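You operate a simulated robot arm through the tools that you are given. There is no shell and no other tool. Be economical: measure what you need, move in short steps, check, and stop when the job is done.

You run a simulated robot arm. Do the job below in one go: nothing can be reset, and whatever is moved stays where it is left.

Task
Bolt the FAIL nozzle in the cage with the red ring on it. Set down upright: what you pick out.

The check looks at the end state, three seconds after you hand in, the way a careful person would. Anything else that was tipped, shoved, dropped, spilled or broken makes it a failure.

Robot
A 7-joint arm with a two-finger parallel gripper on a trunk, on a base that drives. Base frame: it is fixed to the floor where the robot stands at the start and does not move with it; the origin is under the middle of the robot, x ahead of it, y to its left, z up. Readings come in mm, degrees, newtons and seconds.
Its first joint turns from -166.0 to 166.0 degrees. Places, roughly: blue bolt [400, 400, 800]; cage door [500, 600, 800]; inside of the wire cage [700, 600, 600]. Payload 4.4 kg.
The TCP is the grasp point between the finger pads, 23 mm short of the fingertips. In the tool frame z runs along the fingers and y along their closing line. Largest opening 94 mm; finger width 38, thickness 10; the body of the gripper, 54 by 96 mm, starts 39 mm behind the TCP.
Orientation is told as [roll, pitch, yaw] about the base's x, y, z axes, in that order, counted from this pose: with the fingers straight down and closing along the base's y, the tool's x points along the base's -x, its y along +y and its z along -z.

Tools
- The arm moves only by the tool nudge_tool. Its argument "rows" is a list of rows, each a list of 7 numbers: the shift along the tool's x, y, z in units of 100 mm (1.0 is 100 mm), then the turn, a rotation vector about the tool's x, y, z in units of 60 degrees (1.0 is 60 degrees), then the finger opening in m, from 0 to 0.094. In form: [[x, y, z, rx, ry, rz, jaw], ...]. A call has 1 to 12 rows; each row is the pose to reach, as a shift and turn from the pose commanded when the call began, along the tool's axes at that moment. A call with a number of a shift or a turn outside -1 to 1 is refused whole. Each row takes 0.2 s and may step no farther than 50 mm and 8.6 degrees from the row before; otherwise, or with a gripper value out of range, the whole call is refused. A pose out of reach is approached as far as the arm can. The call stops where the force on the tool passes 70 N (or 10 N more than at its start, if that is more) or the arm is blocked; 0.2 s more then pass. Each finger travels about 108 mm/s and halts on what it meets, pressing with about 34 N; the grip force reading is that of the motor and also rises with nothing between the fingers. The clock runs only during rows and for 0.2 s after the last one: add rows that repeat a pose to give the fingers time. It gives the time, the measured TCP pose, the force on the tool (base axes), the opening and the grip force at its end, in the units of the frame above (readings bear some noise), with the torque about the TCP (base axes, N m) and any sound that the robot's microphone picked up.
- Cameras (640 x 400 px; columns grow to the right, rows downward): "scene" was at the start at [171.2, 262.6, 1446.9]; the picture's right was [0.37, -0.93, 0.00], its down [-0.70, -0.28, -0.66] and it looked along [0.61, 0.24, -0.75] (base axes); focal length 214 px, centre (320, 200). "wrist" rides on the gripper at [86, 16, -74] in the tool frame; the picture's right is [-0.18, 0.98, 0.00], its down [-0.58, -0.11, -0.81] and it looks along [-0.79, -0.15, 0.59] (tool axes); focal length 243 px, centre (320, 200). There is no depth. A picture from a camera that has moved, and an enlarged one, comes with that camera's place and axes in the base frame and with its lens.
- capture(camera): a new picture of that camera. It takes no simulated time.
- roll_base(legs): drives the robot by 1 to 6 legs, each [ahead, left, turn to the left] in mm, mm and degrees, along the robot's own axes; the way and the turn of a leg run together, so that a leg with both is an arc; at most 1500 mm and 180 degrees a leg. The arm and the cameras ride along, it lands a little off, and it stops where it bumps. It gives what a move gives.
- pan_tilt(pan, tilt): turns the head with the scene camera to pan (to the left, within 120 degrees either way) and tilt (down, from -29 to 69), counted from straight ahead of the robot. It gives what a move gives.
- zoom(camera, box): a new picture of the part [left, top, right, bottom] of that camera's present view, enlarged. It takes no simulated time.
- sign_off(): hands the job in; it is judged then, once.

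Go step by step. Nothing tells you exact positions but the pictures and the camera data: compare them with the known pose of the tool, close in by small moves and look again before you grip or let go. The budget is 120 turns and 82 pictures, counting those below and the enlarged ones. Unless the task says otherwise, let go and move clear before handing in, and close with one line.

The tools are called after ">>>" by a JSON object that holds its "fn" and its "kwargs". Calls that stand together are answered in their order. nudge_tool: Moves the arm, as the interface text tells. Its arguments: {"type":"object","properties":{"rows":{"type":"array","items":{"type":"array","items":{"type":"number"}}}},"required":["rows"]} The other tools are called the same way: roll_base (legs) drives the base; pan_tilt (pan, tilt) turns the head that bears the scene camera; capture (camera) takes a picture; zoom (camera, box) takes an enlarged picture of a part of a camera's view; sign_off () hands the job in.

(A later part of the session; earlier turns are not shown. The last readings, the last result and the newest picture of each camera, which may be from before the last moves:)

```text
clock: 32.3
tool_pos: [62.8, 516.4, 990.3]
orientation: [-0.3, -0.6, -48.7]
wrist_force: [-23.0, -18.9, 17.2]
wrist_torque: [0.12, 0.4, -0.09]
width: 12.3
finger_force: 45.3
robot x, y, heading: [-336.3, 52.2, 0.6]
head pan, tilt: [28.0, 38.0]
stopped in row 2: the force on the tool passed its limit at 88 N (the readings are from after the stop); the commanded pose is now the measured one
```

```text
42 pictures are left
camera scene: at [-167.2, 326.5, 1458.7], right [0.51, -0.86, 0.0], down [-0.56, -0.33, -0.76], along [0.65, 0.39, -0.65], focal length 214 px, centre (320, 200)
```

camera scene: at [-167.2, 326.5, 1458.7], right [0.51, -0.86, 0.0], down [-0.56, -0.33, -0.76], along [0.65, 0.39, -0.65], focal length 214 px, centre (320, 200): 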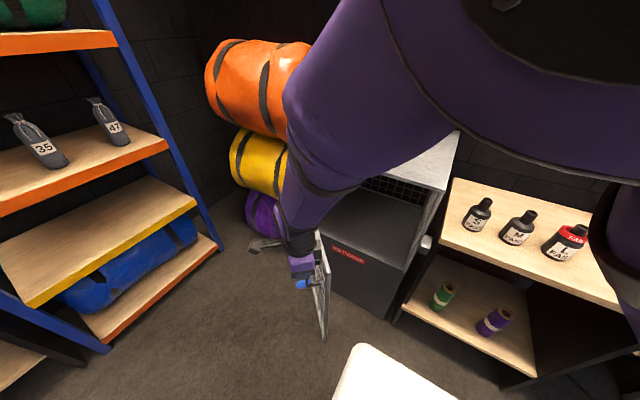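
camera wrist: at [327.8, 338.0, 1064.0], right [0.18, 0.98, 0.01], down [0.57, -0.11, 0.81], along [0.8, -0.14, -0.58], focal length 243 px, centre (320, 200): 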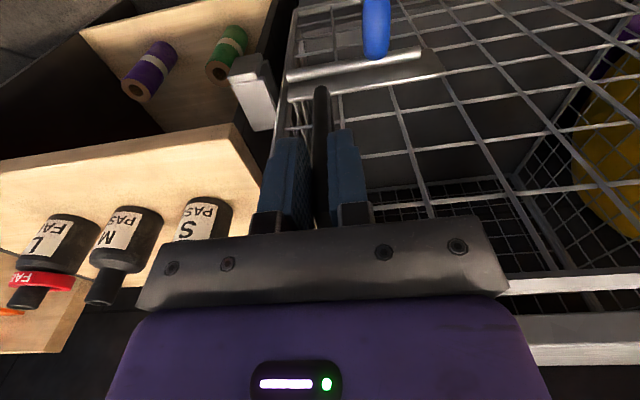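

The door is about 48° open, but the arm has come close to the head mast. I'll let go of the handle and rise over the door. Then I'll push the door further from its inner side, driving the base to do so.

>>> {"fn": "nudge_tool", "kwargs": {"rows": [[0, 0, 0, 0, 0, 0, 0.03], [0, 0, 0, 0, 0, 0, 0.05], [0, 0, -0.3, 0, 0, 0, 0.05], [0, 0, -0.65, 0, 0, 0, 0.05], [0, 0, -1, 0, 0, 0, 0.05]]}}

>>> {"fn": "capture", "kwargs": {"camera": "wrist"}}

>>> {"fn": "capture", "kwargs": {"camera": "scene"}}

```text
clock: 33.5
tool_pos: [60.8, 520.8, 1088.2]
orientation: [-0.2, -0.6, -48.4]
wrist_force: [1.1, -0.2, -0.4]
wrist_torque: [-0.01, 0.06, -0.01]
width: 50.0
finger_force: 0.0
robot x, y, heading: [-334.7, 47.6, 0.4]
head pan, tilt: [28.0, 38.0]
```

```text
41 pictures are left
camera wrist: at [16.1, 596.7, 1162.0], right [0.86, 0.51, 0.0], down [0.3, -0.5, 0.81], along [0.42, -0.7, -0.58], focal length 243 px, centre (320, 200)
```

wrist: 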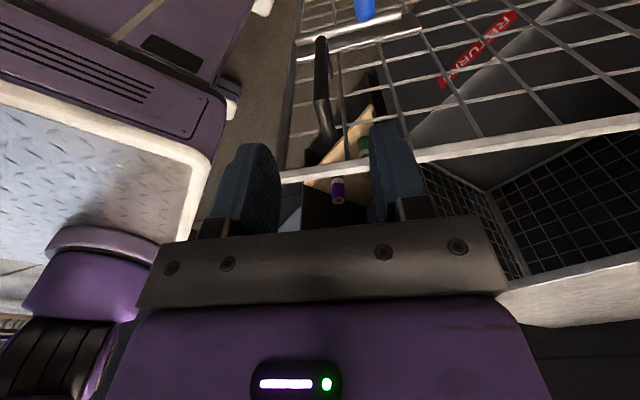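

```text
40 pictures are left
camera scene: at [-162.1, 326.0, 1462.1], right [0.48, -0.88, 0.0], down [-0.54, -0.29, -0.79], along [0.69, 0.38, -0.62], focal length 214 px, centre (320, 200)
```

scene: 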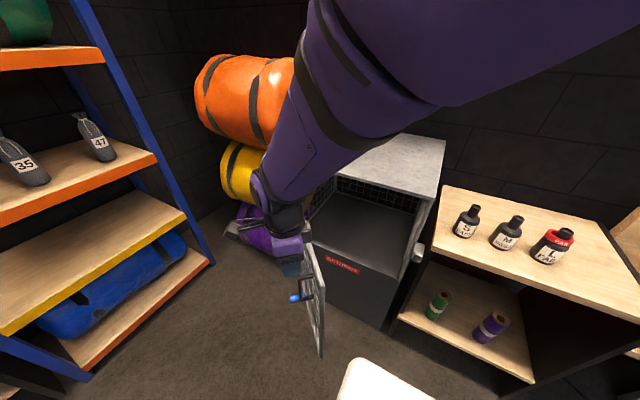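

Clear of the handle. I'll cross over the door to its inner side with fingers closed and unwind the wrist.

>>> {"fn": "nudge_tool", "kwargs": {"rows": [[-0.13, 0.12, 0, 0, 0, -0.13, 0.0], [-0.27, 0.24, 0, 0, 0, -0.26, 0.0], [-0.4, 0.36, 0, 0, 0, -0.39, 0.0], [-0.53, 0.48, 0, 0, 0, -0.52, 0.0], [-0.66, 0.6, 0, 0, 0, -0.65, 0.0], [-0.8, 0.7, 0, 0, 0, -0.78, 0.0]]}}

>>> {"fn": "capture", "kwargs": {"camera": "wrist"}}

>>> {"fn": "capture", "kwargs": {"camera": "scene"}}

```text
clock: 34.9
tool_pos: [167.9, 506.9, 1090.0]
orientation: [-0.5, -0.3, -1.5]
wrist_force: [-0.3, -0.4, -0.5]
wrist_torque: [0.01, 0.0, 0.02]
width: 0.0
finger_force: 34.1
robot x, y, heading: [-334.8, 49.3, 0.5]
head pan, tilt: [28.0, 38.0]
```

```text
39 pictures are left
camera wrist: at [82.6, 525.3, 1162.9], right [0.21, 0.98, -0.01], down [0.57, -0.12, 0.81], along [0.79, -0.18, -0.59], focal length 243 px, centre (320, 200)
```

wrist: 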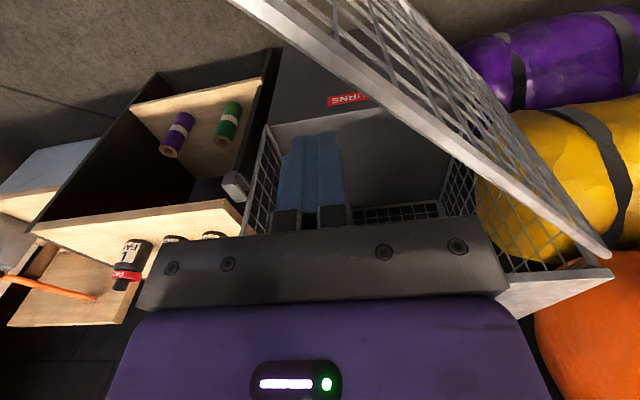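

```text
38 pictures are left
camera scene: at [-162.6, 325.7, 1462.2], right [0.48, -0.88, 0.0], down [-0.54, -0.29, -0.79], along [0.69, 0.38, -0.62], focal length 214 px, centre (320, 200)
```

scene: 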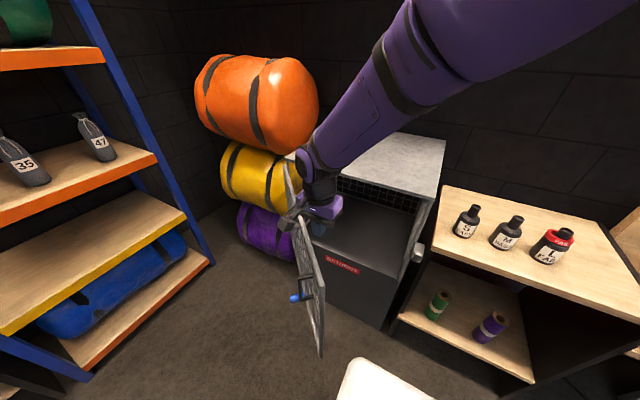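

The fingers are on the inner side. I'll lower them beside the top rail, then drive the base to sweep the door open.

>>> {"fn": "nudge_tool", "kwargs": {"rows": [[0, 0, 0.35, 0, 0, 0, 0.0], [0, 0, 0.7, 0, 0, 0, 0.0]]}}

>>> {"fn": "roll_base", "kwargs": {"legs": [[-106, 147, 0], [-45, 150, 0]]}}

>>> {"fn": "capture", "kwargs": {"camera": "scene"}}

```text
clock: 35.5
tool_pos: [168.2, 507.5, 1034.8]
orientation: [-0.3, -0.4, -1.7]
wrist_force: [-0.6, -0.6, 0.8]
wrist_torque: [0.01, 0.02, -0.01]
width: 0.0
finger_force: 34.2
robot x, y, heading: [-334.7, 48.1, 0.4]
head pan, tilt: [28.0, 38.0]
stopped in row 2: the force on the tool passed its limit at 109 N (the readings are from after the stop); the commanded pose is now the measured one
```

```text
clock: 38.0
tool_pos: [17.1, 800.8, 1035.3]
orientation: [-0.2, -0.3, -2.0]
wrist_force: [0.5, -0.3, 0.5]
wrist_torque: [0.03, -0.01, -0.01]
width: 0.1
finger_force: 33.7
robot x, y, heading: [-489.5, 345.5, -0.0]
head pan, tilt: [28.0, 38.0]
```

```text
37 pictures are left
camera scene: at [-314.4, 620.5, 1462.2], right [0.47, -0.88, 0.0], down [-0.54, -0.29, -0.79], along [0.69, 0.37, -0.62], focal length 214 px, centre (320, 200)
```

scene: 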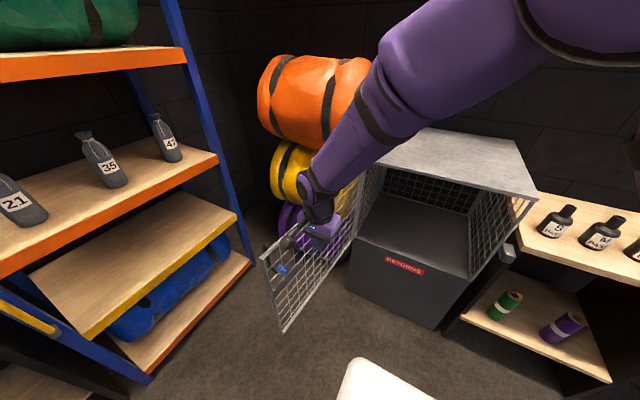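

The door stands about 90° open. I'll raise the tool and drive back to the bench to fetch the nozzle.

>>> {"fn": "nudge_tool", "kwargs": {"rows": [[0, -0.1, -0.4, 0, 0, 0, 0.0], [0, -0.2, -0.8, 0, 0, 0, 0.05], [0, -0.3, -1, 0, 0, 0, 0.094]]}}

>>> {"fn": "roll_base", "kwargs": {"legs": [[0, -645, 0], [405, 0, 0]]}}

>>> {"fn": "nudge_tool", "kwargs": {"rows": [[-0.2, -0.35, 0, 0, -0.13, 0, 0.094], [-0.4, -0.7, 0, 0, -0.26, 0, 0.094], [-0.5, -1, 0, 0, -0.39, 0, 0.094], [-0.5, -1, 0, 0, -0.52, 0, 0.094], [-0.5, -1, 0, 0, -0.64, 0, 0.094], [-0.5, -1, 0, 0, -0.75, 0, 0.094]]}}

>>> {"fn": "capture", "kwargs": {"camera": "scene"}}

```text
clock: 38.8
tool_pos: [15.0, 769.6, 1135.0]
orientation: [-0.4, -0.4, -1.9]
wrist_force: [0.1, -0.1, -0.9]
wrist_torque: [0.0, -0.02, -0.02]
width: 94.1
finger_force: 0.0
robot x, y, heading: [-485.4, 345.2, -0.1]
head pan, tilt: [28.0, 38.0]
```

```text
clock: 44.6
tool_pos: [431.1, 104.6, 1135.0]
orientation: [-0.4, -0.3, -2.9]
wrist_force: [0.4, 0.8, 0.8]
wrist_torque: [0.01, -0.02, -0.04]
width: 93.8
finger_force: 0.0
robot x, y, heading: [-80.5, -310.4, -0.4]
head pan, tilt: [28.0, 38.0]
```

```text
clock: 46.0
tool_pos: [476.5, 2.4, 1136.5]
orientation: [-0.4, -45.4, -2.6]
wrist_force: [0.2, -0.7, -0.2]
wrist_torque: [0.03, 0.03, -0.01]
width: 94.1
finger_force: 0.2
robot x, y, heading: [-78.8, -310.3, -0.6]
head pan, tilt: [28.0, 38.0]
```

```text
36 pictures are left
camera scene: at [100.0, -40.1, 1462.2], right [0.46, -0.89, 0.0], down [-0.55, -0.28, -0.79], along [0.7, 0.36, -0.62], focal length 214 px, centre (320, 200)
```

scene: 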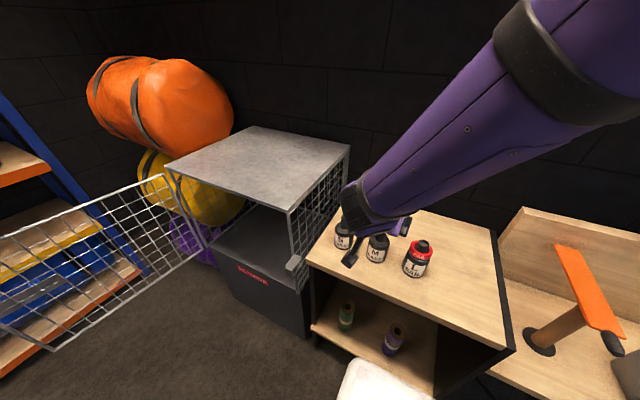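

I'm moving the tilted tool to a standoff in front of and above the L nozzle.

>>> {"fn": "nudge_tool", "kwargs": {"rows": [[0.03, -0.35, 0.3, 0, 0, 0, 0.094], [0.06, -0.7, 0.6, 0, 0, 0, 0.094], [0.08, -1, 0.95, 0, 0, 0, 0.094]]}}

>>> {"fn": "nudge_tool", "kwargs": {"rows": [[0.0, -0.14, 0.0, 0, 0, -0.03, 0.094], [0.0, -0.14, 0.0, 0, 0, -0.03, 0.094]]}}

>>> {"fn": "capture", "kwargs": {"camera": "wrist"}}

>>> {"fn": "pan_tilt", "kwargs": {"pan": -10, "tilt": 40}}

>>> {"fn": "capture", "kwargs": {"camera": "scene"}}

```text
clock: 46.8
tool_pos: [531.0, -100.1, 1063.8]
orientation: [-0.3, -45.2, -2.6]
wrist_force: [0.0, 0.9, 0.5]
wrist_torque: [-0.03, -0.03, -0.02]
width: 93.9
finger_force: 0.1
robot x, y, heading: [-77.9, -310.9, -0.6]
head pan, tilt: [28.0, 38.0]
```

```text
clock: 47.4
tool_pos: [530.5, -115.0, 1063.9]
orientation: [-2.1, -45.3, -0.1]
wrist_force: [-1.3, 0.8, 0.6]
wrist_torque: [-0.02, 0.02, 0.0]
width: 94.0
finger_force: 0.1
robot x, y, heading: [-75.7, -311.9, -0.9]
head pan, tilt: [28.0, 38.0]
```

```text
35 pictures are left
camera wrist: at [419.6, -95.1, 1053.6], right [0.16, 0.98, 0.1], down [-0.17, -0.08, 0.98], along [0.97, -0.17, 0.15], focal length 243 px, centre (320, 200)
```

wrist: 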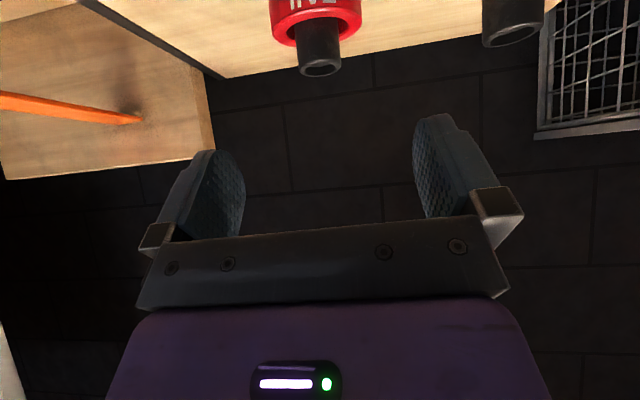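

```text
clock: 48.4
tool_pos: [532.0, -112.9, 1062.1]
orientation: [-2.2, -45.3, 0.0]
wrist_force: [-0.3, -0.2, 0.5]
wrist_torque: [0.04, 0.02, -0.01]
width: 94.1
finger_force: 0.1
robot x, y, heading: [-77.0, -310.0, -0.6]
head pan, tilt: [-10.0, 40.0]
```

```text
34 pictures are left
camera scene: at [106.6, -95.2, 1459.2], right [-0.19, -0.98, 0.0], down [-0.63, 0.12, -0.77], along [0.75, -0.14, -0.64], focal length 214 px, centre (320, 200)
```

scene: 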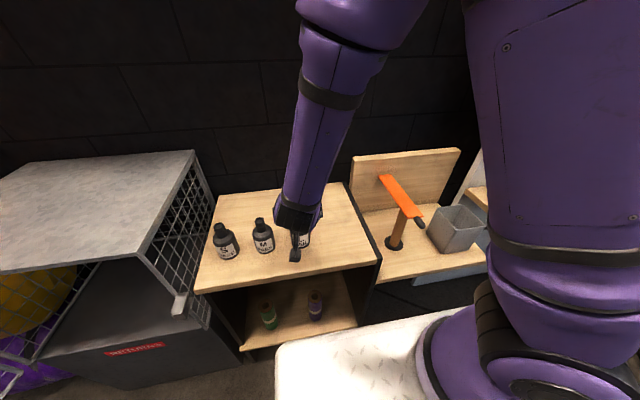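

The neck is straight ahead along the tool axis. I'll take out the small roll, shift 4 mm in y and advance part of the way.

>>> {"fn": "nudge_tool", "kwargs": {"rows": [[0, -0.04, 0.3, -0.025, 0, 0.025, 0.094], [0, -0.04, 0.6, -0.025, 0, 0.025, 0.094], [0, -0.04, 0.7, -0.025, 0, 0.025, 0.094]]}}

>>> {"fn": "capture", "kwargs": {"camera": "wrist"}}

>>> {"fn": "zoom", "kwargs": {"camera": "scene", "box": [240, 180, 368, 260]}}

```text
clock: 49.2
tool_pos: [580.7, -120.9, 1014.8]
orientation: [0.8, -45.4, -2.2]
wrist_force: [0.1, -0.6, -0.2]
wrist_torque: [-0.03, -0.01, 0.02]
width: 93.9
finger_force: 0.0
robot x, y, heading: [-79.6, -312.3, -0.7]
head pan, tilt: [-10.0, 40.0]
```

```text
33 pictures are left
camera wrist: at [468.7, -101.8, 1006.0], right [0.16, 0.98, 0.14], down [-0.17, -0.11, 0.98], along [0.97, -0.18, 0.15], focal length 243 px, centre (320, 200)
```

wrist: 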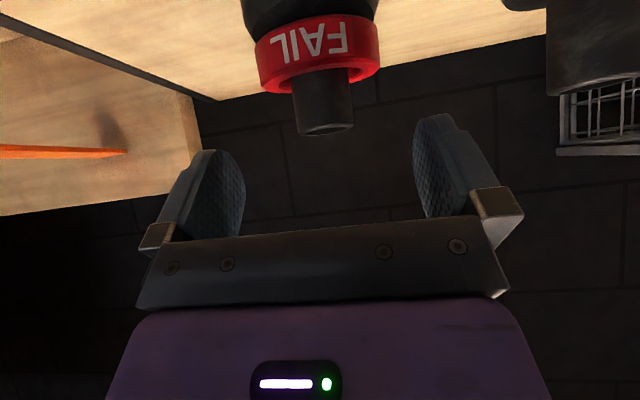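

```text
5.00 times, centred on (304, 220) of scene
camera zoom: at [106.2, -95.3, 1459.3], right [-0.19, -0.98, 0.0], down [-0.63, 0.12, -0.77], along [0.75, -0.14, -0.64], focal length 1072 px, centre (400, 100)
```

zoom: 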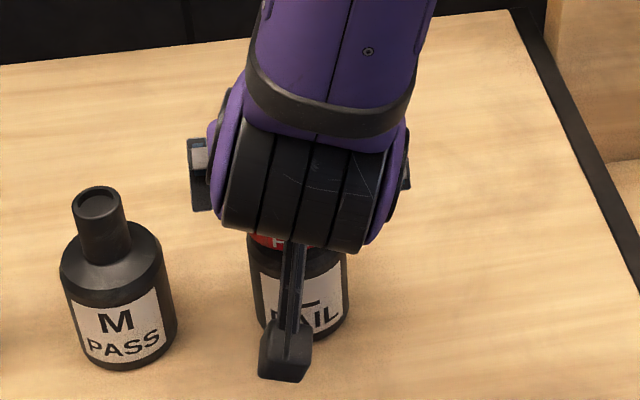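

Lateral alignment is within 1–2 mm. I'll advance to the grip point on the neck, above the ring, and look before closing.

>>> {"fn": "nudge_tool", "kwargs": {"rows": [[0, 0.01, 0.15, 0, 0, 0, 0.094], [0.01, 0.015, 0.33, 0, 0, 0, 0.094], [0.01, 0.015, 0.33, 0, 0, 0, 0.094]]}}

>>> {"fn": "capture", "kwargs": {"camera": "wrist"}}

```text
clock: 50.0
tool_pos: [603.2, -119.6, 990.7]
orientation: [0.8, -45.3, -2.2]
wrist_force: [-0.6, 0.9, 0.3]
wrist_torque: [-0.04, 0.03, 0.01]
width: 93.8
finger_force: 0.1
robot x, y, heading: [-79.7, -310.7, -0.7]
head pan, tilt: [-10.0, 40.0]
```

```text
31 pictures are left
camera wrist: at [490.9, -100.5, 981.6], right [0.16, 0.98, 0.14], down [-0.17, -0.11, 0.98], along [0.97, -0.18, 0.15], focal length 243 px, centre (320, 200)
```

wrist: 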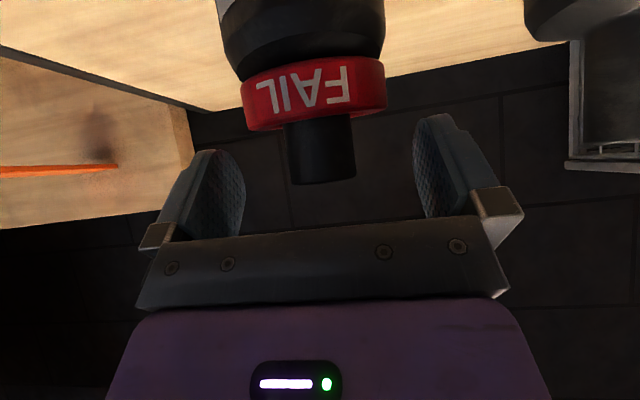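

The pad corners are level with the ring's top and the neck reaches about z 990. I'll raise 5 mm so the pads clear the ring, then close on the neck.

>>> {"fn": "nudge_tool", "kwargs": {"rows": [[-0.035, 0, -0.035, 0, 0, 0, 0.094], [-0.035, 0, -0.035, 0, 0, 0, 0.06], [-0.035, 0, -0.035, 0, 0, 0, 0.025], [-0.035, 0, -0.035, 0, 0, 0, 0.02], [-0.035, 0, -0.035, 0, 0, 0, 0.02], [-0.035, 0, -0.035, 0, 0, 0, 0.02]]}}

>>> {"fn": "capture", "kwargs": {"camera": "wrist"}}

```text
clock: 51.4
tool_pos: [604.1, -120.8, 996.2]
orientation: [0.8, -45.4, -2.2]
wrist_force: [-0.2, -0.8, 0.3]
wrist_torque: [-0.06, 0.0, 0.0]
width: 29.1
finger_force: 33.7
robot x, y, heading: [-78.0, -314.1, -0.7]
head pan, tilt: [-10.0, 40.0]
```

```text
30 pictures are left
camera wrist: at [491.7, -101.3, 986.8], right [0.16, 0.98, 0.14], down [-0.17, -0.11, 0.98], along [0.97, -0.18, 0.15], focal length 243 px, centre (320, 200)
```

wrist: 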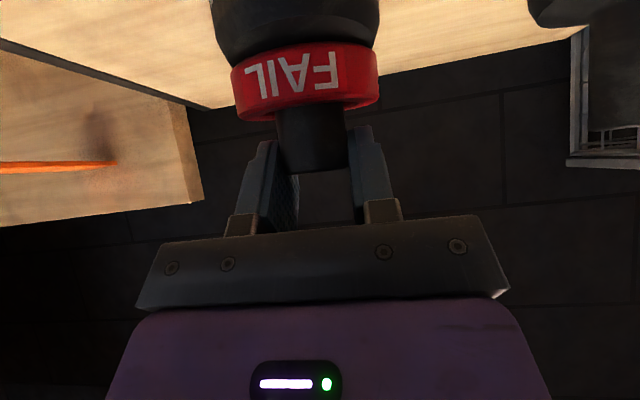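

The neck is gripped at 29 mm. I'll lift gently and check.

>>> {"fn": "nudge_tool", "kwargs": {"rows": [[-0.03, 0, -0.03, 0, 0, 0, 0.015], [-0.15, 0, -0.15, 0, 0, 0, 0.015], [-0.4, 0, -0.4, 0, 0, 0, 0.015], [-0.7, 0, -0.7, 0, 0, 0, 0.015], [-1, 0, -1, 0, 0, 0, 0.015]]}}

>>> {"fn": "capture", "kwargs": {"camera": "wrist"}}

>>> {"fn": "zoom", "kwargs": {"camera": "scene", "box": [220, 130, 380, 230]}}

```text
clock: 52.6
tool_pos: [604.5, -120.7, 1135.5]
orientation: [0.9, -45.2, -2.1]
wrist_force: [0.8, 0.1, -3.0]
wrist_torque: [0.01, -0.02, 0.0]
width: 29.3
finger_force: 34.0
robot x, y, heading: [-77.6, -311.6, -0.4]
head pan, tilt: [-10.0, 40.0]
```

```text
29 pictures are left
camera wrist: at [492.1, -101.8, 1126.4], right [0.16, 0.98, 0.14], down [-0.17, -0.11, 0.98], along [0.97, -0.18, 0.15], focal length 243 px, centre (320, 200)
```

wrist: 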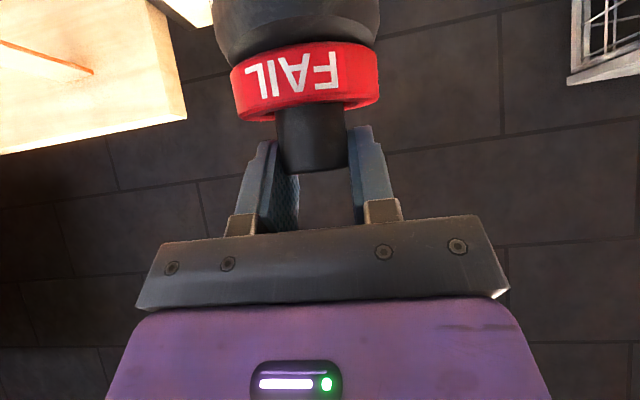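

```text
4.00 times, centred on (300, 180) of scene
camera zoom: at [107.3, -95.1, 1459.1], right [-0.19, -0.98, 0.0], down [-0.63, 0.12, -0.77], along [0.75, -0.14, -0.64], focal length 858 px, centre (400, 280)
```

zoom: 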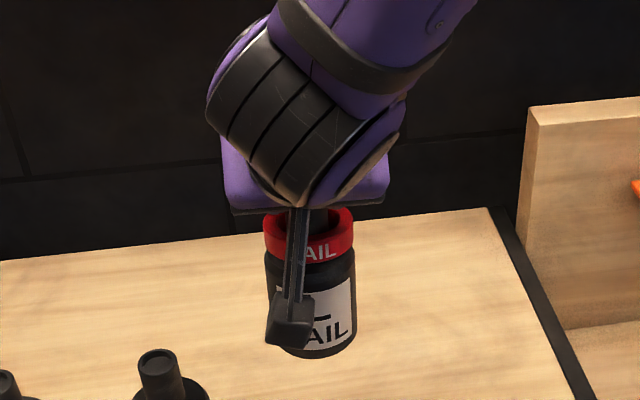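

The nozzle hangs upright with the ring on it, and it weighs about 0.3 kg. I'll back off and drive over in front of the open cage.

>>> {"fn": "roll_base", "kwargs": {"legs": [[-400, 0, 0], [0, 640, 0]]}}

>>> {"fn": "pan_tilt", "kwargs": {"pan": 15, "tilt": 30}}

>>> {"fn": "capture", "kwargs": {"camera": "scene"}}

>>> {"fn": "capture", "kwargs": {"camera": "wrist"}}

```text
clock: 58.3
tool_pos: [212.8, 525.9, 1135.2]
orientation: [0.7, -45.3, -1.9]
wrist_force: [-0.2, 0.7, -2.3]
wrist_torque: [-0.01, -0.01, 0.01]
width: 29.2
finger_force: 33.7
robot x, y, heading: [-469.2, 332.4, -0.3]
head pan, tilt: [-10.0, 40.0]
```

```text
clock: 59.2
tool_pos: [213.5, 525.4, 1135.6]
orientation: [0.8, -45.4, -1.9]
wrist_force: [0.0, 0.2, -2.3]
wrist_torque: [0.0, 0.0, 0.04]
width: 29.1
finger_force: 33.9
robot x, y, heading: [-465.9, 330.1, -0.7]
head pan, tilt: [15.0, 30.0]
```

```text
27 pictures are left
camera scene: at [-280.2, 586.6, 1474.5], right [0.25, -0.97, 0.0], down [-0.48, -0.13, -0.87], along [0.84, 0.22, -0.5], focal length 214 px, centre (320, 200)
```

scene: 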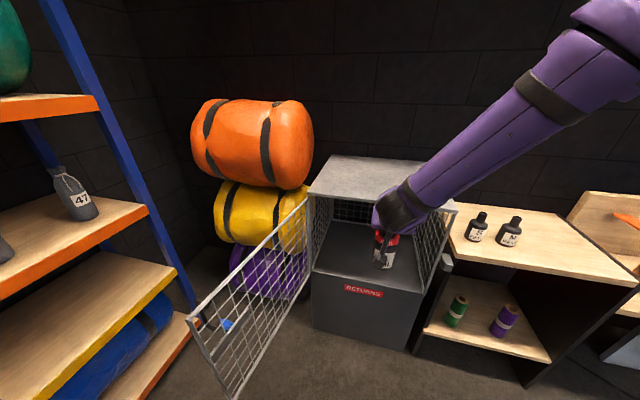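

```text
26 pictures are left
camera wrist: at [100.9, 543.9, 1126.4], right [0.15, 0.98, 0.14], down [-0.17, -0.11, 0.98], along [0.97, -0.17, 0.15], focal length 243 px, centre (320, 200)
```

wrist: 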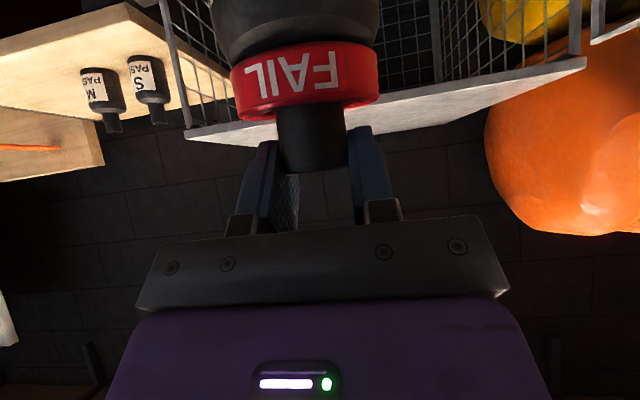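

The cage floor appears to lie at z ≈ 590. I'll lower the nozzle outside the cage to entry height.

>>> {"fn": "nudge_tool", "kwargs": {"rows": [[0.25, 0, 0.25, 0, 0, 0, 0.015], [0.5, 0, 0.5, 0, 0, 0, 0.015], [0.75, 0, 0.75, 0, 0, 0, 0.015], [1, 0, 1, 0, 0, 0, 0.015]]}}

>>> {"fn": "nudge_tool", "kwargs": {"rows": [[0.25, 0, 0.25, 0, 0, 0, 0.015], [0.5, 0, 0.5, 0, 0, 0, 0.015], [0.75, 0, 0.75, 0, 0, 0, 0.015], [1, 0, 1, 0, 0, 0, 0.015]]}}

>>> {"fn": "nudge_tool", "kwargs": {"rows": [[0.25, 0, 0.25, 0, 0, 0, 0.015], [0.5, 0, 0.5, 0, 0, 0, 0.015], [0.6, 0, 0.6, 0, 0, 0, 0.015]]}}

>>> {"fn": "capture", "kwargs": {"camera": "scene"}}

>>> {"fn": "capture", "kwargs": {"camera": "wrist"}}

```text
clock: 60.2
tool_pos: [214.0, 527.4, 992.6]
orientation: [1.0, -45.4, -1.9]
wrist_force: [-1.2, 0.6, -1.3]
wrist_torque: [0.04, 0.04, -0.01]
width: 29.2
finger_force: 34.0
robot x, y, heading: [-465.0, 329.6, -0.3]
head pan, tilt: [15.0, 30.0]
```

```text
clock: 61.2
tool_pos: [213.6, 528.5, 852.5]
orientation: [0.8, -45.4, -1.9]
wrist_force: [-0.4, 0.2, -2.0]
wrist_torque: [0.01, -0.01, 0.03]
width: 29.2
finger_force: 33.7
robot x, y, heading: [-465.3, 335.5, -0.1]
head pan, tilt: [15.0, 30.0]
```

```text
clock: 62.0
tool_pos: [214.1, 528.9, 767.8]
orientation: [0.7, -45.4, -1.9]
wrist_force: [-0.1, -0.8, -3.0]
wrist_torque: [-0.02, 0.03, 0.0]
width: 29.4
finger_force: 34.2
robot x, y, heading: [-467.9, 330.3, -0.3]
head pan, tilt: [15.0, 30.0]
```

```text
25 pictures are left
camera scene: at [-280.4, 586.7, 1474.6], right [0.25, -0.97, 0.0], down [-0.48, -0.13, -0.87], along [0.84, 0.22, -0.5], focal length 214 px, centre (320, 200)
```

scene: 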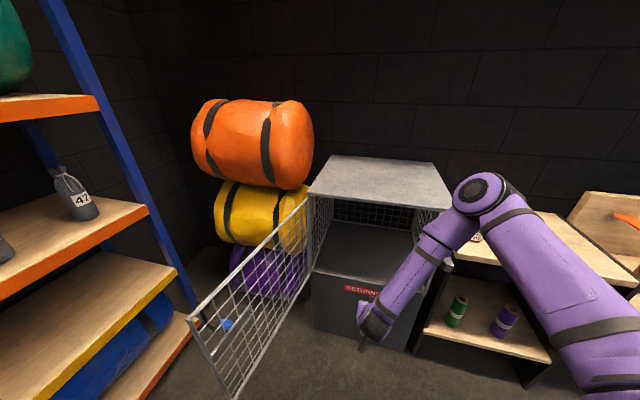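

```text
24 pictures are left
camera wrist: at [101.8, 547.6, 758.1], right [0.15, 0.98, 0.14], down [-0.17, -0.11, 0.98], along [0.97, -0.17, 0.15], focal length 243 px, centre (320, 200)
```

wrist: 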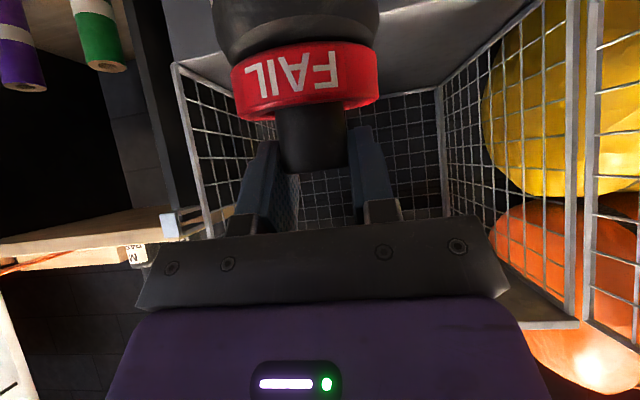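

The forearm stands steep, so I'll extend the arm first (keeping the nozzle outside the cage) so the forearm leans back and passes below the roof.

>>> {"fn": "nudge_tool", "kwargs": {"rows": [[-0.25, 0, 0.25, 0, 0, 0, 0.015], [-0.5, 0, 0.5, 0, 0, 0, 0.015], [-0.75, 0, 0.75, 0, 0, 0, 0.015], [-1, 0, 1, 0, 0, 0, 0.015]]}}

>>> {"fn": "nudge_tool", "kwargs": {"rows": [[-0.2, 0, 0.2, 0, 0, 0, 0.015], [-0.4, 0, 0.4, 0, 0, 0, 0.015]]}}

>>> {"fn": "capture", "kwargs": {"camera": "scene"}}

```text
clock: 63.0
tool_pos: [357.4, 525.8, 766.5]
orientation: [0.8, -45.2, -1.9]
wrist_force: [-0.9, 1.0, -1.9]
wrist_torque: [0.03, 0.0, -0.01]
width: 29.2
finger_force: 33.7
robot x, y, heading: [-469.8, 331.7, -0.4]
head pan, tilt: [15.0, 30.0]
```

```text
clock: 63.6
tool_pos: [414.5, 523.9, 769.3]
orientation: [0.8, -45.3, -1.9]
wrist_force: [-0.2, 0.2, -1.7]
wrist_torque: [-0.02, 0.0, 0.02]
width: 29.3
finger_force: 33.5
robot x, y, heading: [-470.8, 331.0, -0.5]
head pan, tilt: [15.0, 30.0]
```

```text
23 pictures are left
camera scene: at [-280.3, 586.7, 1474.6], right [0.25, -0.97, 0.0], down [-0.48, -0.13, -0.87], along [0.84, 0.22, -0.5], focal length 214 px, centre (320, 200)
```

scene: 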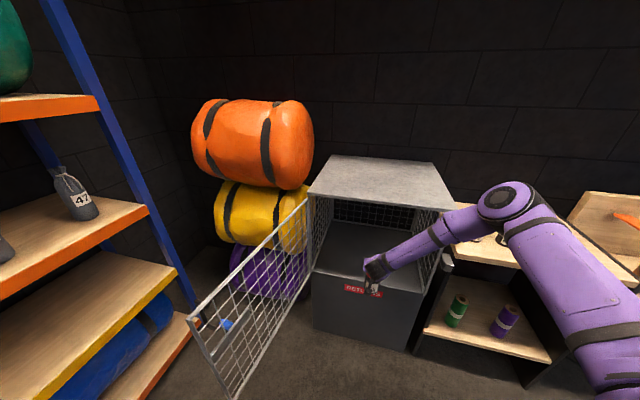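

The forearm crosses sideways, so insertion depth is limited by the roof's front edge. I'll drive in by 110 mm and look.

>>> {"fn": "roll_base", "kwargs": {"legs": [[110, 0, 0.4]]}}

>>> {"fn": "capture", "kwargs": {"camera": "scene"}}

>>> {"fn": "capture", "kwargs": {"camera": "wrist"}}

```text
clock: 64.8
tool_pos: [522.1, 532.4, 767.7]
orientation: [0.9, -45.2, -1.5]
wrist_force: [0.4, 0.5, -1.7]
wrist_torque: [-0.03, -0.02, -0.02]
width: 29.3
finger_force: 34.3
robot x, y, heading: [-358.2, 327.2, -0.1]
head pan, tilt: [15.0, 30.0]
```

```text
22 pictures are left
camera scene: at [-171.7, 587.9, 1474.5], right [0.26, -0.97, 0.0], down [-0.48, -0.13, -0.87], along [0.84, 0.22, -0.5], focal length 214 px, centre (320, 200)
```

scene: 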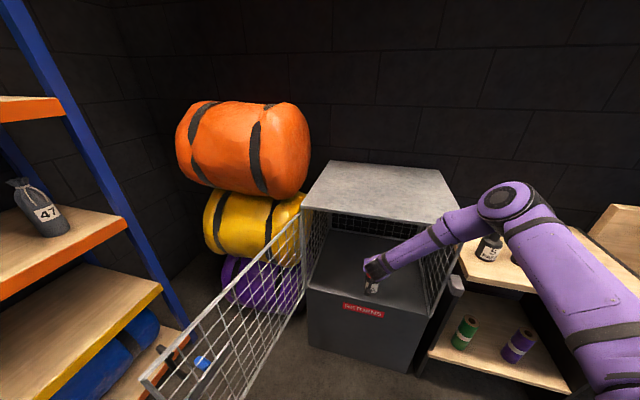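

```text
21 pictures are left
camera wrist: at [410.7, 549.4, 759.1], right [0.14, 0.98, 0.14], down [-0.17, -0.12, 0.98], along [0.98, -0.16, 0.15], focal length 243 px, centre (320, 200)
```

wrist: 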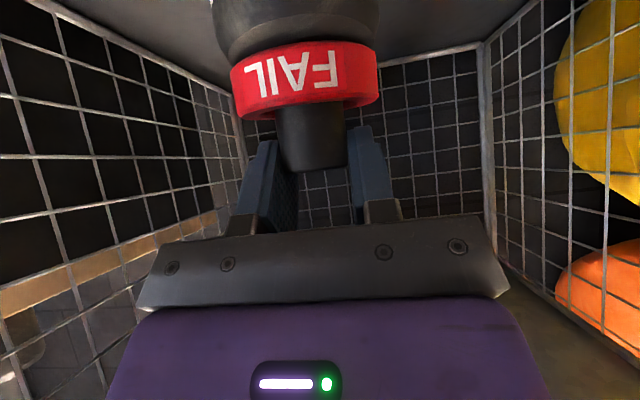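

The forearm still has about 50 mm before the roof edge. I'll advance the base 40 mm, extend the arm 30 mm and lower toward the floor.

>>> {"fn": "roll_base", "kwargs": {"legs": [[40, 0, 0]]}}

>>> {"fn": "nudge_tool", "kwargs": {"rows": [[-0.1, 0, 0.1, 0, 0, 0, 0.015], [-0.21, 0, 0.21, 0, 0, 0, 0.015], [-0.11, 0, 0.31, 0, 0, 0, 0.015]]}}

>>> {"fn": "capture", "kwargs": {"camera": "scene"}}

>>> {"fn": "zoom", "kwargs": {"camera": "scene", "box": [330, 200, 490, 320]}}

```text
clock: 65.6
tool_pos: [562.7, 531.8, 768.2]
orientation: [0.8, -45.4, -1.4]
wrist_force: [-0.1, -0.9, -2.3]
wrist_torque: [0.01, -0.03, 0.03]
width: 29.1
finger_force: 33.9
robot x, y, heading: [-321.5, 331.8, -0.1]
head pan, tilt: [15.0, 30.0]
```

```text
clock: 66.4
tool_pos: [587.1, 532.6, 762.1]
orientation: [1.0, -45.8, -1.2]
wrist_force: [0.6, 0.8, -2.5]
wrist_torque: [0.03, -0.01, 0.01]
width: 29.2
finger_force: 34.1
robot x, y, heading: [-319.5, 330.5, -0.1]
head pan, tilt: [15.0, 30.0]
```

```text
20 pictures are left
camera scene: at [-140.7, 587.5, 1475.7], right [0.26, -0.97, 0.0], down [-0.48, -0.13, -0.87], along [0.84, 0.22, -0.5], focal length 214 px, centre (320, 200)
```

scene: 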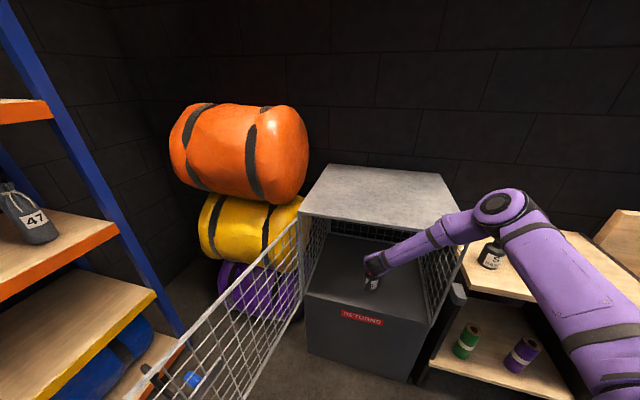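

```text
3.33 times, centred on (410, 260) of scene
camera zoom: at [-140.7, 587.5, 1475.7], right [0.26, -0.97, 0.0], down [-0.48, -0.13, -0.87], along [0.84, 0.22, -0.5], focal length 715 px, centre (20, 0)
```

zoom: 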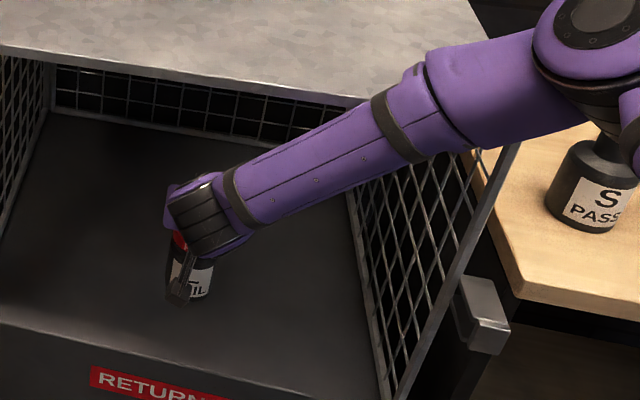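

The nozzle is inside the cage, about 35 mm above the floor. The arm is near its reach limit, so I'll ease back about 8 mm while lowering.

>>> {"fn": "nudge_tool", "kwargs": {"rows": [[0.13, 0, 0.03, 0, 0, 0, 0.015], [0.2, 0, 0.1, 0, 0, 0, 0.015], [0.2, 0, 0.1, 0, 0, 0, 0.015]]}}

>>> {"fn": "zoom", "kwargs": {"camera": "scene", "box": [330, 220, 430, 320]}}

```text
clock: 67.2
tool_pos: [585.4, 528.0, 736.0]
orientation: [0.7, -45.5, -1.5]
wrist_force: [0.4, -0.5, -1.4]
wrist_torque: [0.0, 0.0, 0.02]
width: 29.3
finger_force: 33.9
robot x, y, heading: [-314.7, 330.1, -0.1]
head pan, tilt: [15.0, 30.0]
```

```text
4.00 times, centred on (380, 270) of scene
camera zoom: at [-134.3, 587.0, 1475.2], right [0.26, -0.97, 0.0], down [-0.48, -0.13, -0.87], along [0.84, 0.22, -0.5], focal length 858 px, centre (80, -80)
```

zoom: 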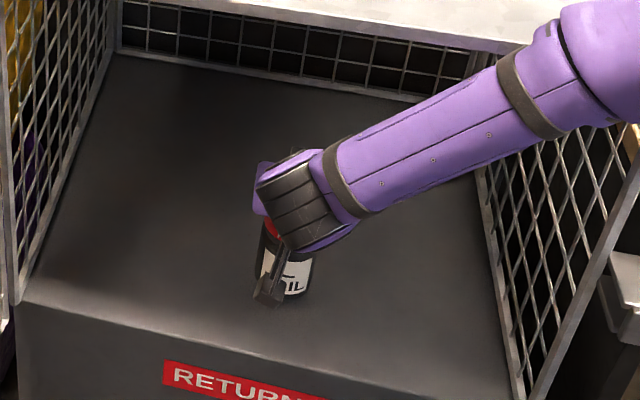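

The nozzle is almost down. I'm lowering in small steps until contact.

>>> {"fn": "nudge_tool", "kwargs": {"rows": [[0.025, 0, 0.025, 0, 0, 0, 0.015], [0.05, 0, 0.05, 0, 0, 0, 0.015], [0.07, 0, 0.07, 0, 0, 0, 0.015]]}}

```text
clock: 68.0
tool_pos: [585.2, 529.7, 723.4]
orientation: [0.8, -45.3, -1.5]
wrist_force: [-0.1, -1.0, -2.9]
wrist_torque: [0.01, -0.03, 0.0]
width: 28.9
finger_force: 34.0
robot x, y, heading: [-320.4, 329.9, 0.0]
head pan, tilt: [15.0, 30.0]
```

>>> {"fn": "nudge_tool", "kwargs": {"rows": [[0.02, 0, 0.02, 0, 0, 0, 0.015], [0.04, 0, 0.04, 0, 0, 0, 0.015], [0.05, 0, 0.05, 0, 0, 0, 0.015]]}}

>>> {"fn": "capture", "kwargs": {"camera": "wrist"}}

```text
clock: 68.8
tool_pos: [585.3, 532.4, 717.5]
orientation: [0.8, -45.4, -1.4]
wrist_force: [0.4, 0.5, -1.8]
wrist_torque: [0.0, 0.02, 0.0]
width: 29.0
finger_force: 33.7
robot x, y, heading: [-316.7, 331.5, -0.0]
head pan, tilt: [15.0, 30.0]
```

```text
17 pictures are left
camera wrist: at [472.7, 549.7, 708.6], right [0.14, 0.98, 0.14], down [-0.17, -0.12, 0.98], along [0.98, -0.16, 0.15], focal length 243 px, centre (320, 200)
```

wrist: 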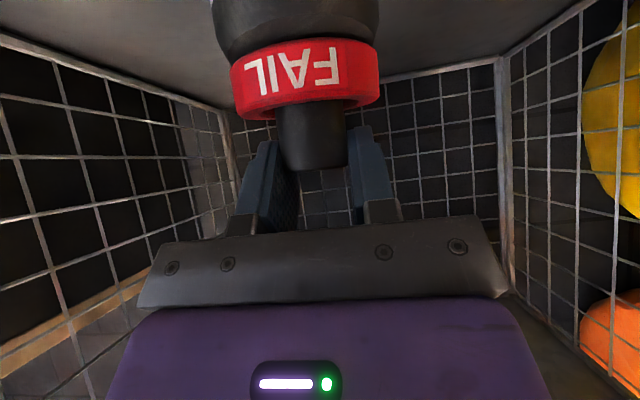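

No contact yet; continuing down in small steps.

>>> {"fn": "nudge_tool", "kwargs": {"rows": [[0.02, 0, 0.02, 0, 0, 0, 0.015], [0.04, 0, 0.04, 0, 0, 0, 0.015], [0.06, 0, 0.06, 0, 0, 0, 0.015]]}}

>>> {"fn": "nudge_tool", "kwargs": {"rows": [[0.015, 0, 0.015, 0, 0, 0, 0.015], [0.03, 0, 0.03, 0, 0, 0, 0.015]]}}

```text
clock: 69.6
tool_pos: [585.1, 530.9, 709.6]
orientation: [0.8, -45.4, -1.5]
wrist_force: [0.5, -0.2, -1.7]
wrist_torque: [0.0, 0.01, 0.02]
width: 29.3
finger_force: 33.6
robot x, y, heading: [-315.3, 331.5, -0.0]
head pan, tilt: [15.0, 30.0]
```

```text
clock: 70.2
tool_pos: [585.6, 531.5, 704.5]
orientation: [0.7, -45.4, -1.4]
wrist_force: [-0.3, 0.3, -2.4]
wrist_torque: [0.02, 0.01, 0.0]
width: 29.4
finger_force: 34.2
robot x, y, heading: [-315.7, 328.2, 0.2]
head pan, tilt: [15.0, 30.0]
```

>>> {"fn": "nudge_tool", "kwargs": {"rows": [[0.02, 0, 0.02, 0, 0, 0, 0.015], [0.04, 0, 0.04, 0, 0, 0, 0.015]]}}

>>> {"fn": "zoom", "kwargs": {"camera": "scene", "box": [350, 245, 420, 305]}}

```text
clock: 70.8
tool_pos: [586.2, 531.5, 699.5]
orientation: [0.8, -45.4, -1.4]
wrist_force: [1.9, 0.5, -1.8]
wrist_torque: [0.0, -0.01, -0.03]
width: 29.3
finger_force: 34.1
robot x, y, heading: [-319.3, 327.3, -0.3]
head pan, tilt: [15.0, 30.0]
```

```text
6.67 times, centred on (385, 275) of scene
camera zoom: at [-134.1, 587.7, 1475.0], right [0.26, -0.97, 0.0], down [-0.48, -0.13, -0.87], along [0.84, 0.22, -0.5], focal length 1430 px, centre (-113, -300)
```

zoom: 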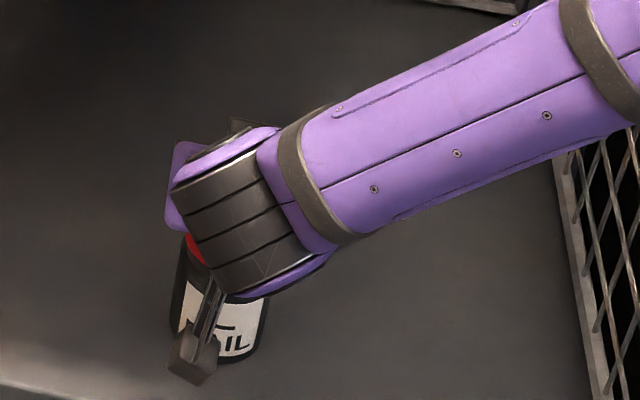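

>>> {"fn": "nudge_tool", "kwargs": {"rows": [[0.02, 0, 0.02, 0, 0, 0, 0.015], [0.04, 0, 0.04, 0, 0, 0, 0.015], [0.06, 0, 0.06, 0, 0, 0, 0.015]]}}

>>> {"fn": "nudge_tool", "kwargs": {"rows": [[0.02, 0, 0.02, 0, 0, 0, 0.015], [0.04, 0, 0.04, 0, 0, 0, 0.015]]}}

```text
clock: 71.6
tool_pos: [586.7, 532.8, 693.5]
orientation: [1.0, -45.7, -1.5]
wrist_force: [-0.4, 4.4, 25.3]
wrist_torque: [-0.21, -0.07, -0.05]
width: 29.5
finger_force: 34.4
robot x, y, heading: [-315.8, 333.6, 0.1]
head pan, tilt: [15.0, 30.0]
```

```text
clock: 72.2
tool_pos: [586.9, 533.0, 688.3]
orientation: [1.0, -45.7, -1.6]
wrist_force: [-6.3, 4.3, 57.3]
wrist_torque: [0.21, -0.03, -0.08]
width: 29.7
finger_force: 33.9
robot x, y, heading: [-317.2, 329.0, 0.0]
head pan, tilt: [15.0, 30.0]
```

The nozzle is firmly on the floor. I'll relieve the pressure slightly, then open the fingers.

>>> {"fn": "nudge_tool", "kwargs": {"rows": [[-0.03, 0, -0.03, 0, 0, 0, 0.015]]}}

```text
clock: 72.6
tool_pos: [585.6, 530.4, 688.1]
orientation: [0.7, -45.5, -1.3]
wrist_force: [9.8, 4.9, 30.4]
wrist_torque: [-0.26, -0.88, 0.2]
width: 29.3
finger_force: 33.6
robot x, y, heading: [-317.7, 329.0, 0.1]
head pan, tilt: [15.0, 30.0]
```

>>> {"fn": "nudge_tool", "kwargs": {"rows": [[-0.015, 0, -0.015, 0, 0, 0, 0.015], [-0.015, 0, -0.015, 0, 0, 0, 0.035], [-0.015, 0, -0.015, 0, 0, 0, 0.06], [-0.015, 0, -0.015, 0, 0, 0, 0.094], [-0.015, 0, -0.015, 0, 0, 0, 0.094]]}}

>>> {"fn": "capture", "kwargs": {"camera": "wrist"}}

```text
clock: 73.8
tool_pos: [583.9, 531.0, 687.6]
orientation: [0.8, -45.3, -1.4]
wrist_force: [0.0, -0.4, -0.3]
wrist_torque: [0.0, -0.07, 0.01]
width: 94.0
finger_force: 0.0
robot x, y, heading: [-312.7, 328.3, -0.1]
head pan, tilt: [15.0, 30.0]
```

```text
15 pictures are left
camera wrist: at [473.1, 549.1, 680.7], right [0.14, 0.98, 0.14], down [-0.17, -0.12, 0.98], along [0.98, -0.16, 0.15], focal length 243 px, centre (320, 200)
```

wrist: 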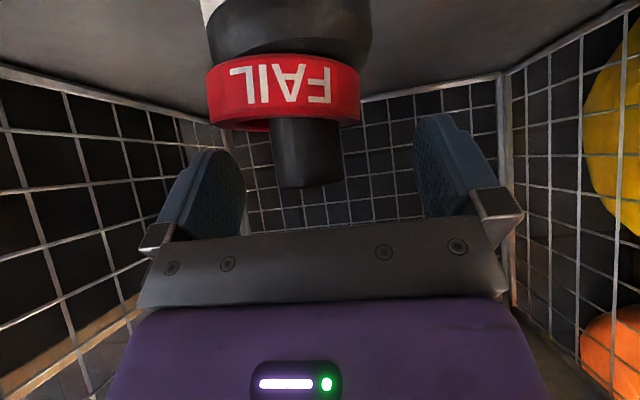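

The nozzle stands upright with its ring. I'll centre the open fingers about it, rise slightly, then drive straight back out.

>>> {"fn": "nudge_tool", "kwargs": {"rows": [[0, -0.07, 0, 0, 0, 0, 0.094], [-0.12, -0.07, -0.12, 0, 0, 0, 0.094], [-0.25, -0.07, -0.25, 0, 0, 0, 0.094]]}}

>>> {"fn": "roll_base", "kwargs": {"legs": [[-330, 0, 0]]}}

>>> {"fn": "capture", "kwargs": {"camera": "scene"}}

```text
clock: 74.6
tool_pos: [585.0, 522.5, 728.5]
orientation: [0.8, -45.4, -1.5]
wrist_force: [0.2, 0.2, 0.1]
wrist_torque: [0.02, -0.02, 0.0]
width: 93.9
finger_force: 0.1
robot x, y, heading: [-319.2, 329.7, -0.2]
head pan, tilt: [15.0, 30.0]
```

```text
clock: 76.8
tool_pos: [255.2, 528.2, 725.9]
orientation: [0.8, -45.4, -1.3]
wrist_force: [0.0, 0.0, -0.1]
wrist_torque: [-0.01, -0.01, -0.01]
width: 94.0
finger_force: 0.0
robot x, y, heading: [-644.4, 331.6, 0.3]
head pan, tilt: [15.0, 30.0]
```

```text
14 pictures are left
camera scene: at [-461.3, 587.8, 1474.6], right [0.26, -0.96, 0.0], down [-0.48, -0.13, -0.87], along [0.84, 0.23, -0.5], focal length 214 px, centre (320, 200)
```

scene: 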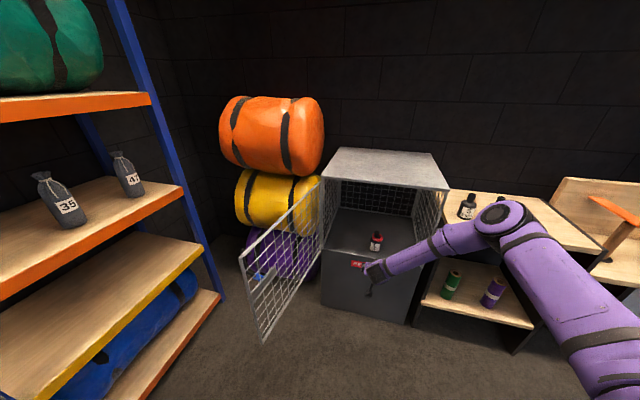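

The nozzle with its ring stands in the cage. Next I'll raise and straighten the tool, then go over to the outer side of the door to push it shut.

>>> {"fn": "nudge_tool", "kwargs": {"rows": [[-0.25, 0, -0.25, 0, 0, 0, 0.05], [-0.5, 0, -0.5, 0, 0, 0, 0.0], [-0.75, 0, -0.75, 0, 0, 0, 0.0], [-1, 0, -1, 0, 0, 0, 0.0]]}}

>>> {"fn": "nudge_tool", "kwargs": {"rows": [[-0.25, 0, -0.25, 0, 0, 0, 0.0], [-0.5, 0, -0.5, 0, 0, 0, 0.0], [-0.75, 0, -0.75, 0, 0, 0, 0.0], [-1, 0, -1, 0, 0, 0, 0.0]]}}

>>> {"fn": "nudge_tool", "kwargs": {"rows": [[-0.14, 0, -0.33, 0, 0, 0, 0.0], [-0.28, 0, -0.66, 0, 0, 0, 0.0], [-0.42, 0, -0.99, 0, 0, 0, 0.0]]}}

>>> {"fn": "nudge_tool", "kwargs": {"rows": [[0.1, 0, -0.15, 0, 0.13, 0, 0.0], [0.2, 0, -0.3, 0, 0.26, 0, 0.0], [0.3, 0, -0.45, 0, 0.39, 0, 0.0], [0.4, 0, -0.6, 0, 0.52, 0, 0.0], [0.5, 0, -0.75, 0, 0.64, 0, 0.0], [0.56, 0, -0.85, 0, 0.755, 0, 0.0]]}}

```text
clock: 77.8
tool_pos: [256.0, 525.4, 867.3]
orientation: [0.8, -45.3, -1.3]
wrist_force: [1.7, -0.4, -0.6]
wrist_torque: [0.02, -0.03, -0.02]
width: 0.0
finger_force: 34.0
robot x, y, heading: [-646.3, 328.6, 0.2]
head pan, tilt: [15.0, 30.0]
```

```text
clock: 78.8
tool_pos: [255.2, 524.0, 1008.9]
orientation: [0.8, -45.3, -1.3]
wrist_force: [0.9, 0.1, -0.3]
wrist_torque: [-0.01, 0.0, 0.02]
width: 0.2
finger_force: 34.5
robot x, y, heading: [-646.6, 331.3, 0.2]
head pan, tilt: [15.0, 30.0]
```

```text
clock: 79.6
tool_pos: [214.8, 523.4, 1107.6]
orientation: [0.8, -45.2, -1.2]
wrist_force: [1.2, 0.0, -0.2]
wrist_torque: [0.0, -0.02, 0.01]
width: 0.1
finger_force: 33.9
robot x, y, heading: [-647.8, 330.6, 0.5]
head pan, tilt: [15.0, 30.0]
```

```text
clock: 81.0
tool_pos: [112.5, 525.8, 1128.8]
orientation: [0.6, 0.1, -0.6]
wrist_force: [-0.4, 0.1, -0.2]
wrist_torque: [-0.02, 0.0, -0.01]
width: 0.1
finger_force: 34.1
robot x, y, heading: [-646.7, 329.4, 0.5]
head pan, tilt: [15.0, 30.0]
```

The tool is vertical again. Now driving over to the outer side of the open door.

>>> {"fn": "roll_base", "kwargs": {"legs": [[-85, 445, 0]]}}

>>> {"fn": "pan_tilt", "kwargs": {"pan": 10, "tilt": 35}}

>>> {"fn": "capture", "kwargs": {"camera": "wrist"}}

>>> {"fn": "capture", "kwargs": {"camera": "scene"}}

```text
clock: 83.7
tool_pos: [25.1, 969.2, 1127.7]
orientation: [0.6, 0.0, -0.7]
wrist_force: [0.0, 0.2, 0.0]
wrist_torque: [0.0, 0.05, 0.02]
width: 0.0
finger_force: 34.7
robot x, y, heading: [-737.3, 776.3, 0.1]
head pan, tilt: [15.0, 30.0]
```

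```text
clock: 84.4
tool_pos: [25.6, 969.8, 1127.1]
orientation: [0.6, 0.1, -0.7]
wrist_force: [-0.9, 0.2, -0.6]
wrist_torque: [-0.02, -0.01, 0.02]
width: 0.0
finger_force: 33.9
robot x, y, heading: [-732.5, 774.0, 0.1]
head pan, tilt: [10.0, 35.0]
```

```text
13 pictures are left
camera wrist: at [-59.1, 985.4, 1202.2], right [0.2, 0.98, 0.01], down [0.58, -0.12, 0.81], along [0.79, -0.15, -0.59], focal length 243 px, centre (320, 200)
```

wrist: 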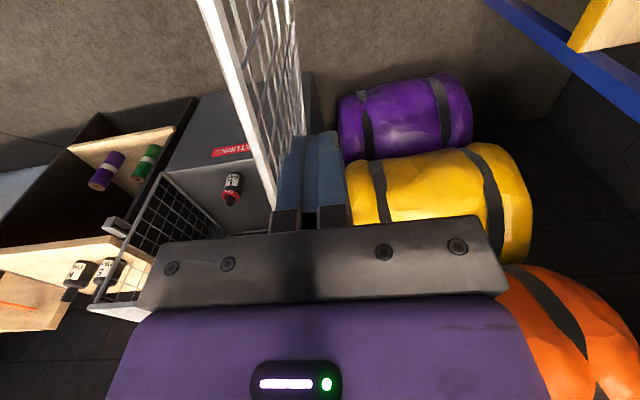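

```text
12 pictures are left
camera scene: at [-548.5, 1024.9, 1466.8], right [0.18, -0.98, 0.0], down [-0.56, -0.1, -0.82], along [0.81, 0.14, -0.57], focal length 214 px, centre (320, 200)
```

scene: 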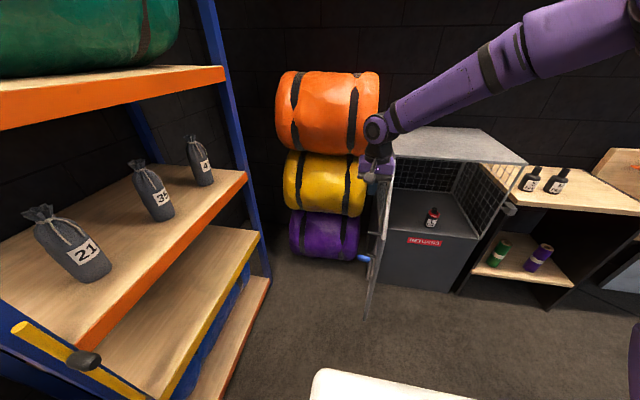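

The fingers are on the outer side, 57 mm from the door's rail. I'll lower them beside the rail and sweep the door toward closed by driving.

>>> {"fn": "nudge_tool", "kwargs": {"rows": [[0, 0, 0.3, 0, 0, 0, 0.0], [0, 0, 0.6, 0, 0, 0, 0.0], [0, 0, 0.92, 0, 0, 0, 0.0]]}}

>>> {"fn": "roll_base", "kwargs": {"legs": [[5, -252, 0], [92, -172, 0], [156, -118, 0]]}}

>>> {"fn": "capture", "kwargs": {"camera": "scene"}}

```text
clock: 85.2
tool_pos: [26.8, 971.1, 1034.5]
orientation: [0.6, -0.1, -0.9]
wrist_force: [-0.8, -0.8, 0.4]
wrist_torque: [0.0, -0.01, -0.01]
width: 0.1
finger_force: 33.8
robot x, y, heading: [-734.0, 777.8, -0.0]
head pan, tilt: [10.0, 35.0]
```

```text
clock: 89.3
tool_pos: [279.7, 432.1, 1034.8]
orientation: [0.6, 0.0, -0.7]
wrist_force: [-0.1, -0.7, -0.1]
wrist_torque: [0.01, -0.03, -0.01]
width: 0.0
finger_force: 34.0
robot x, y, heading: [-478.7, 235.8, 0.4]
head pan, tilt: [10.0, 35.0]
```

```text
11 pictures are left
camera scene: at [-295.7, 486.0, 1466.8], right [0.18, -0.98, 0.0], down [-0.56, -0.1, -0.82], along [0.81, 0.14, -0.57], focal length 214 px, centre (320, 200)
```

scene: 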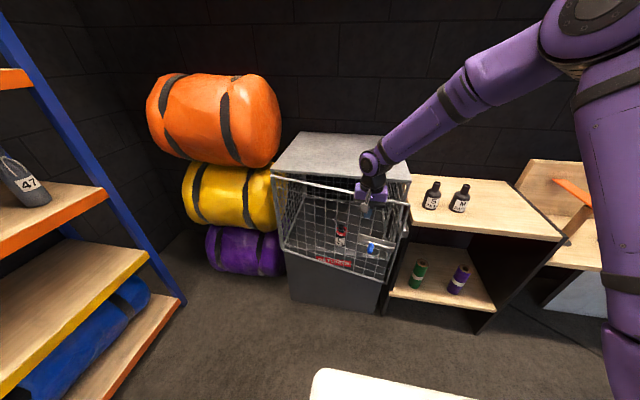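

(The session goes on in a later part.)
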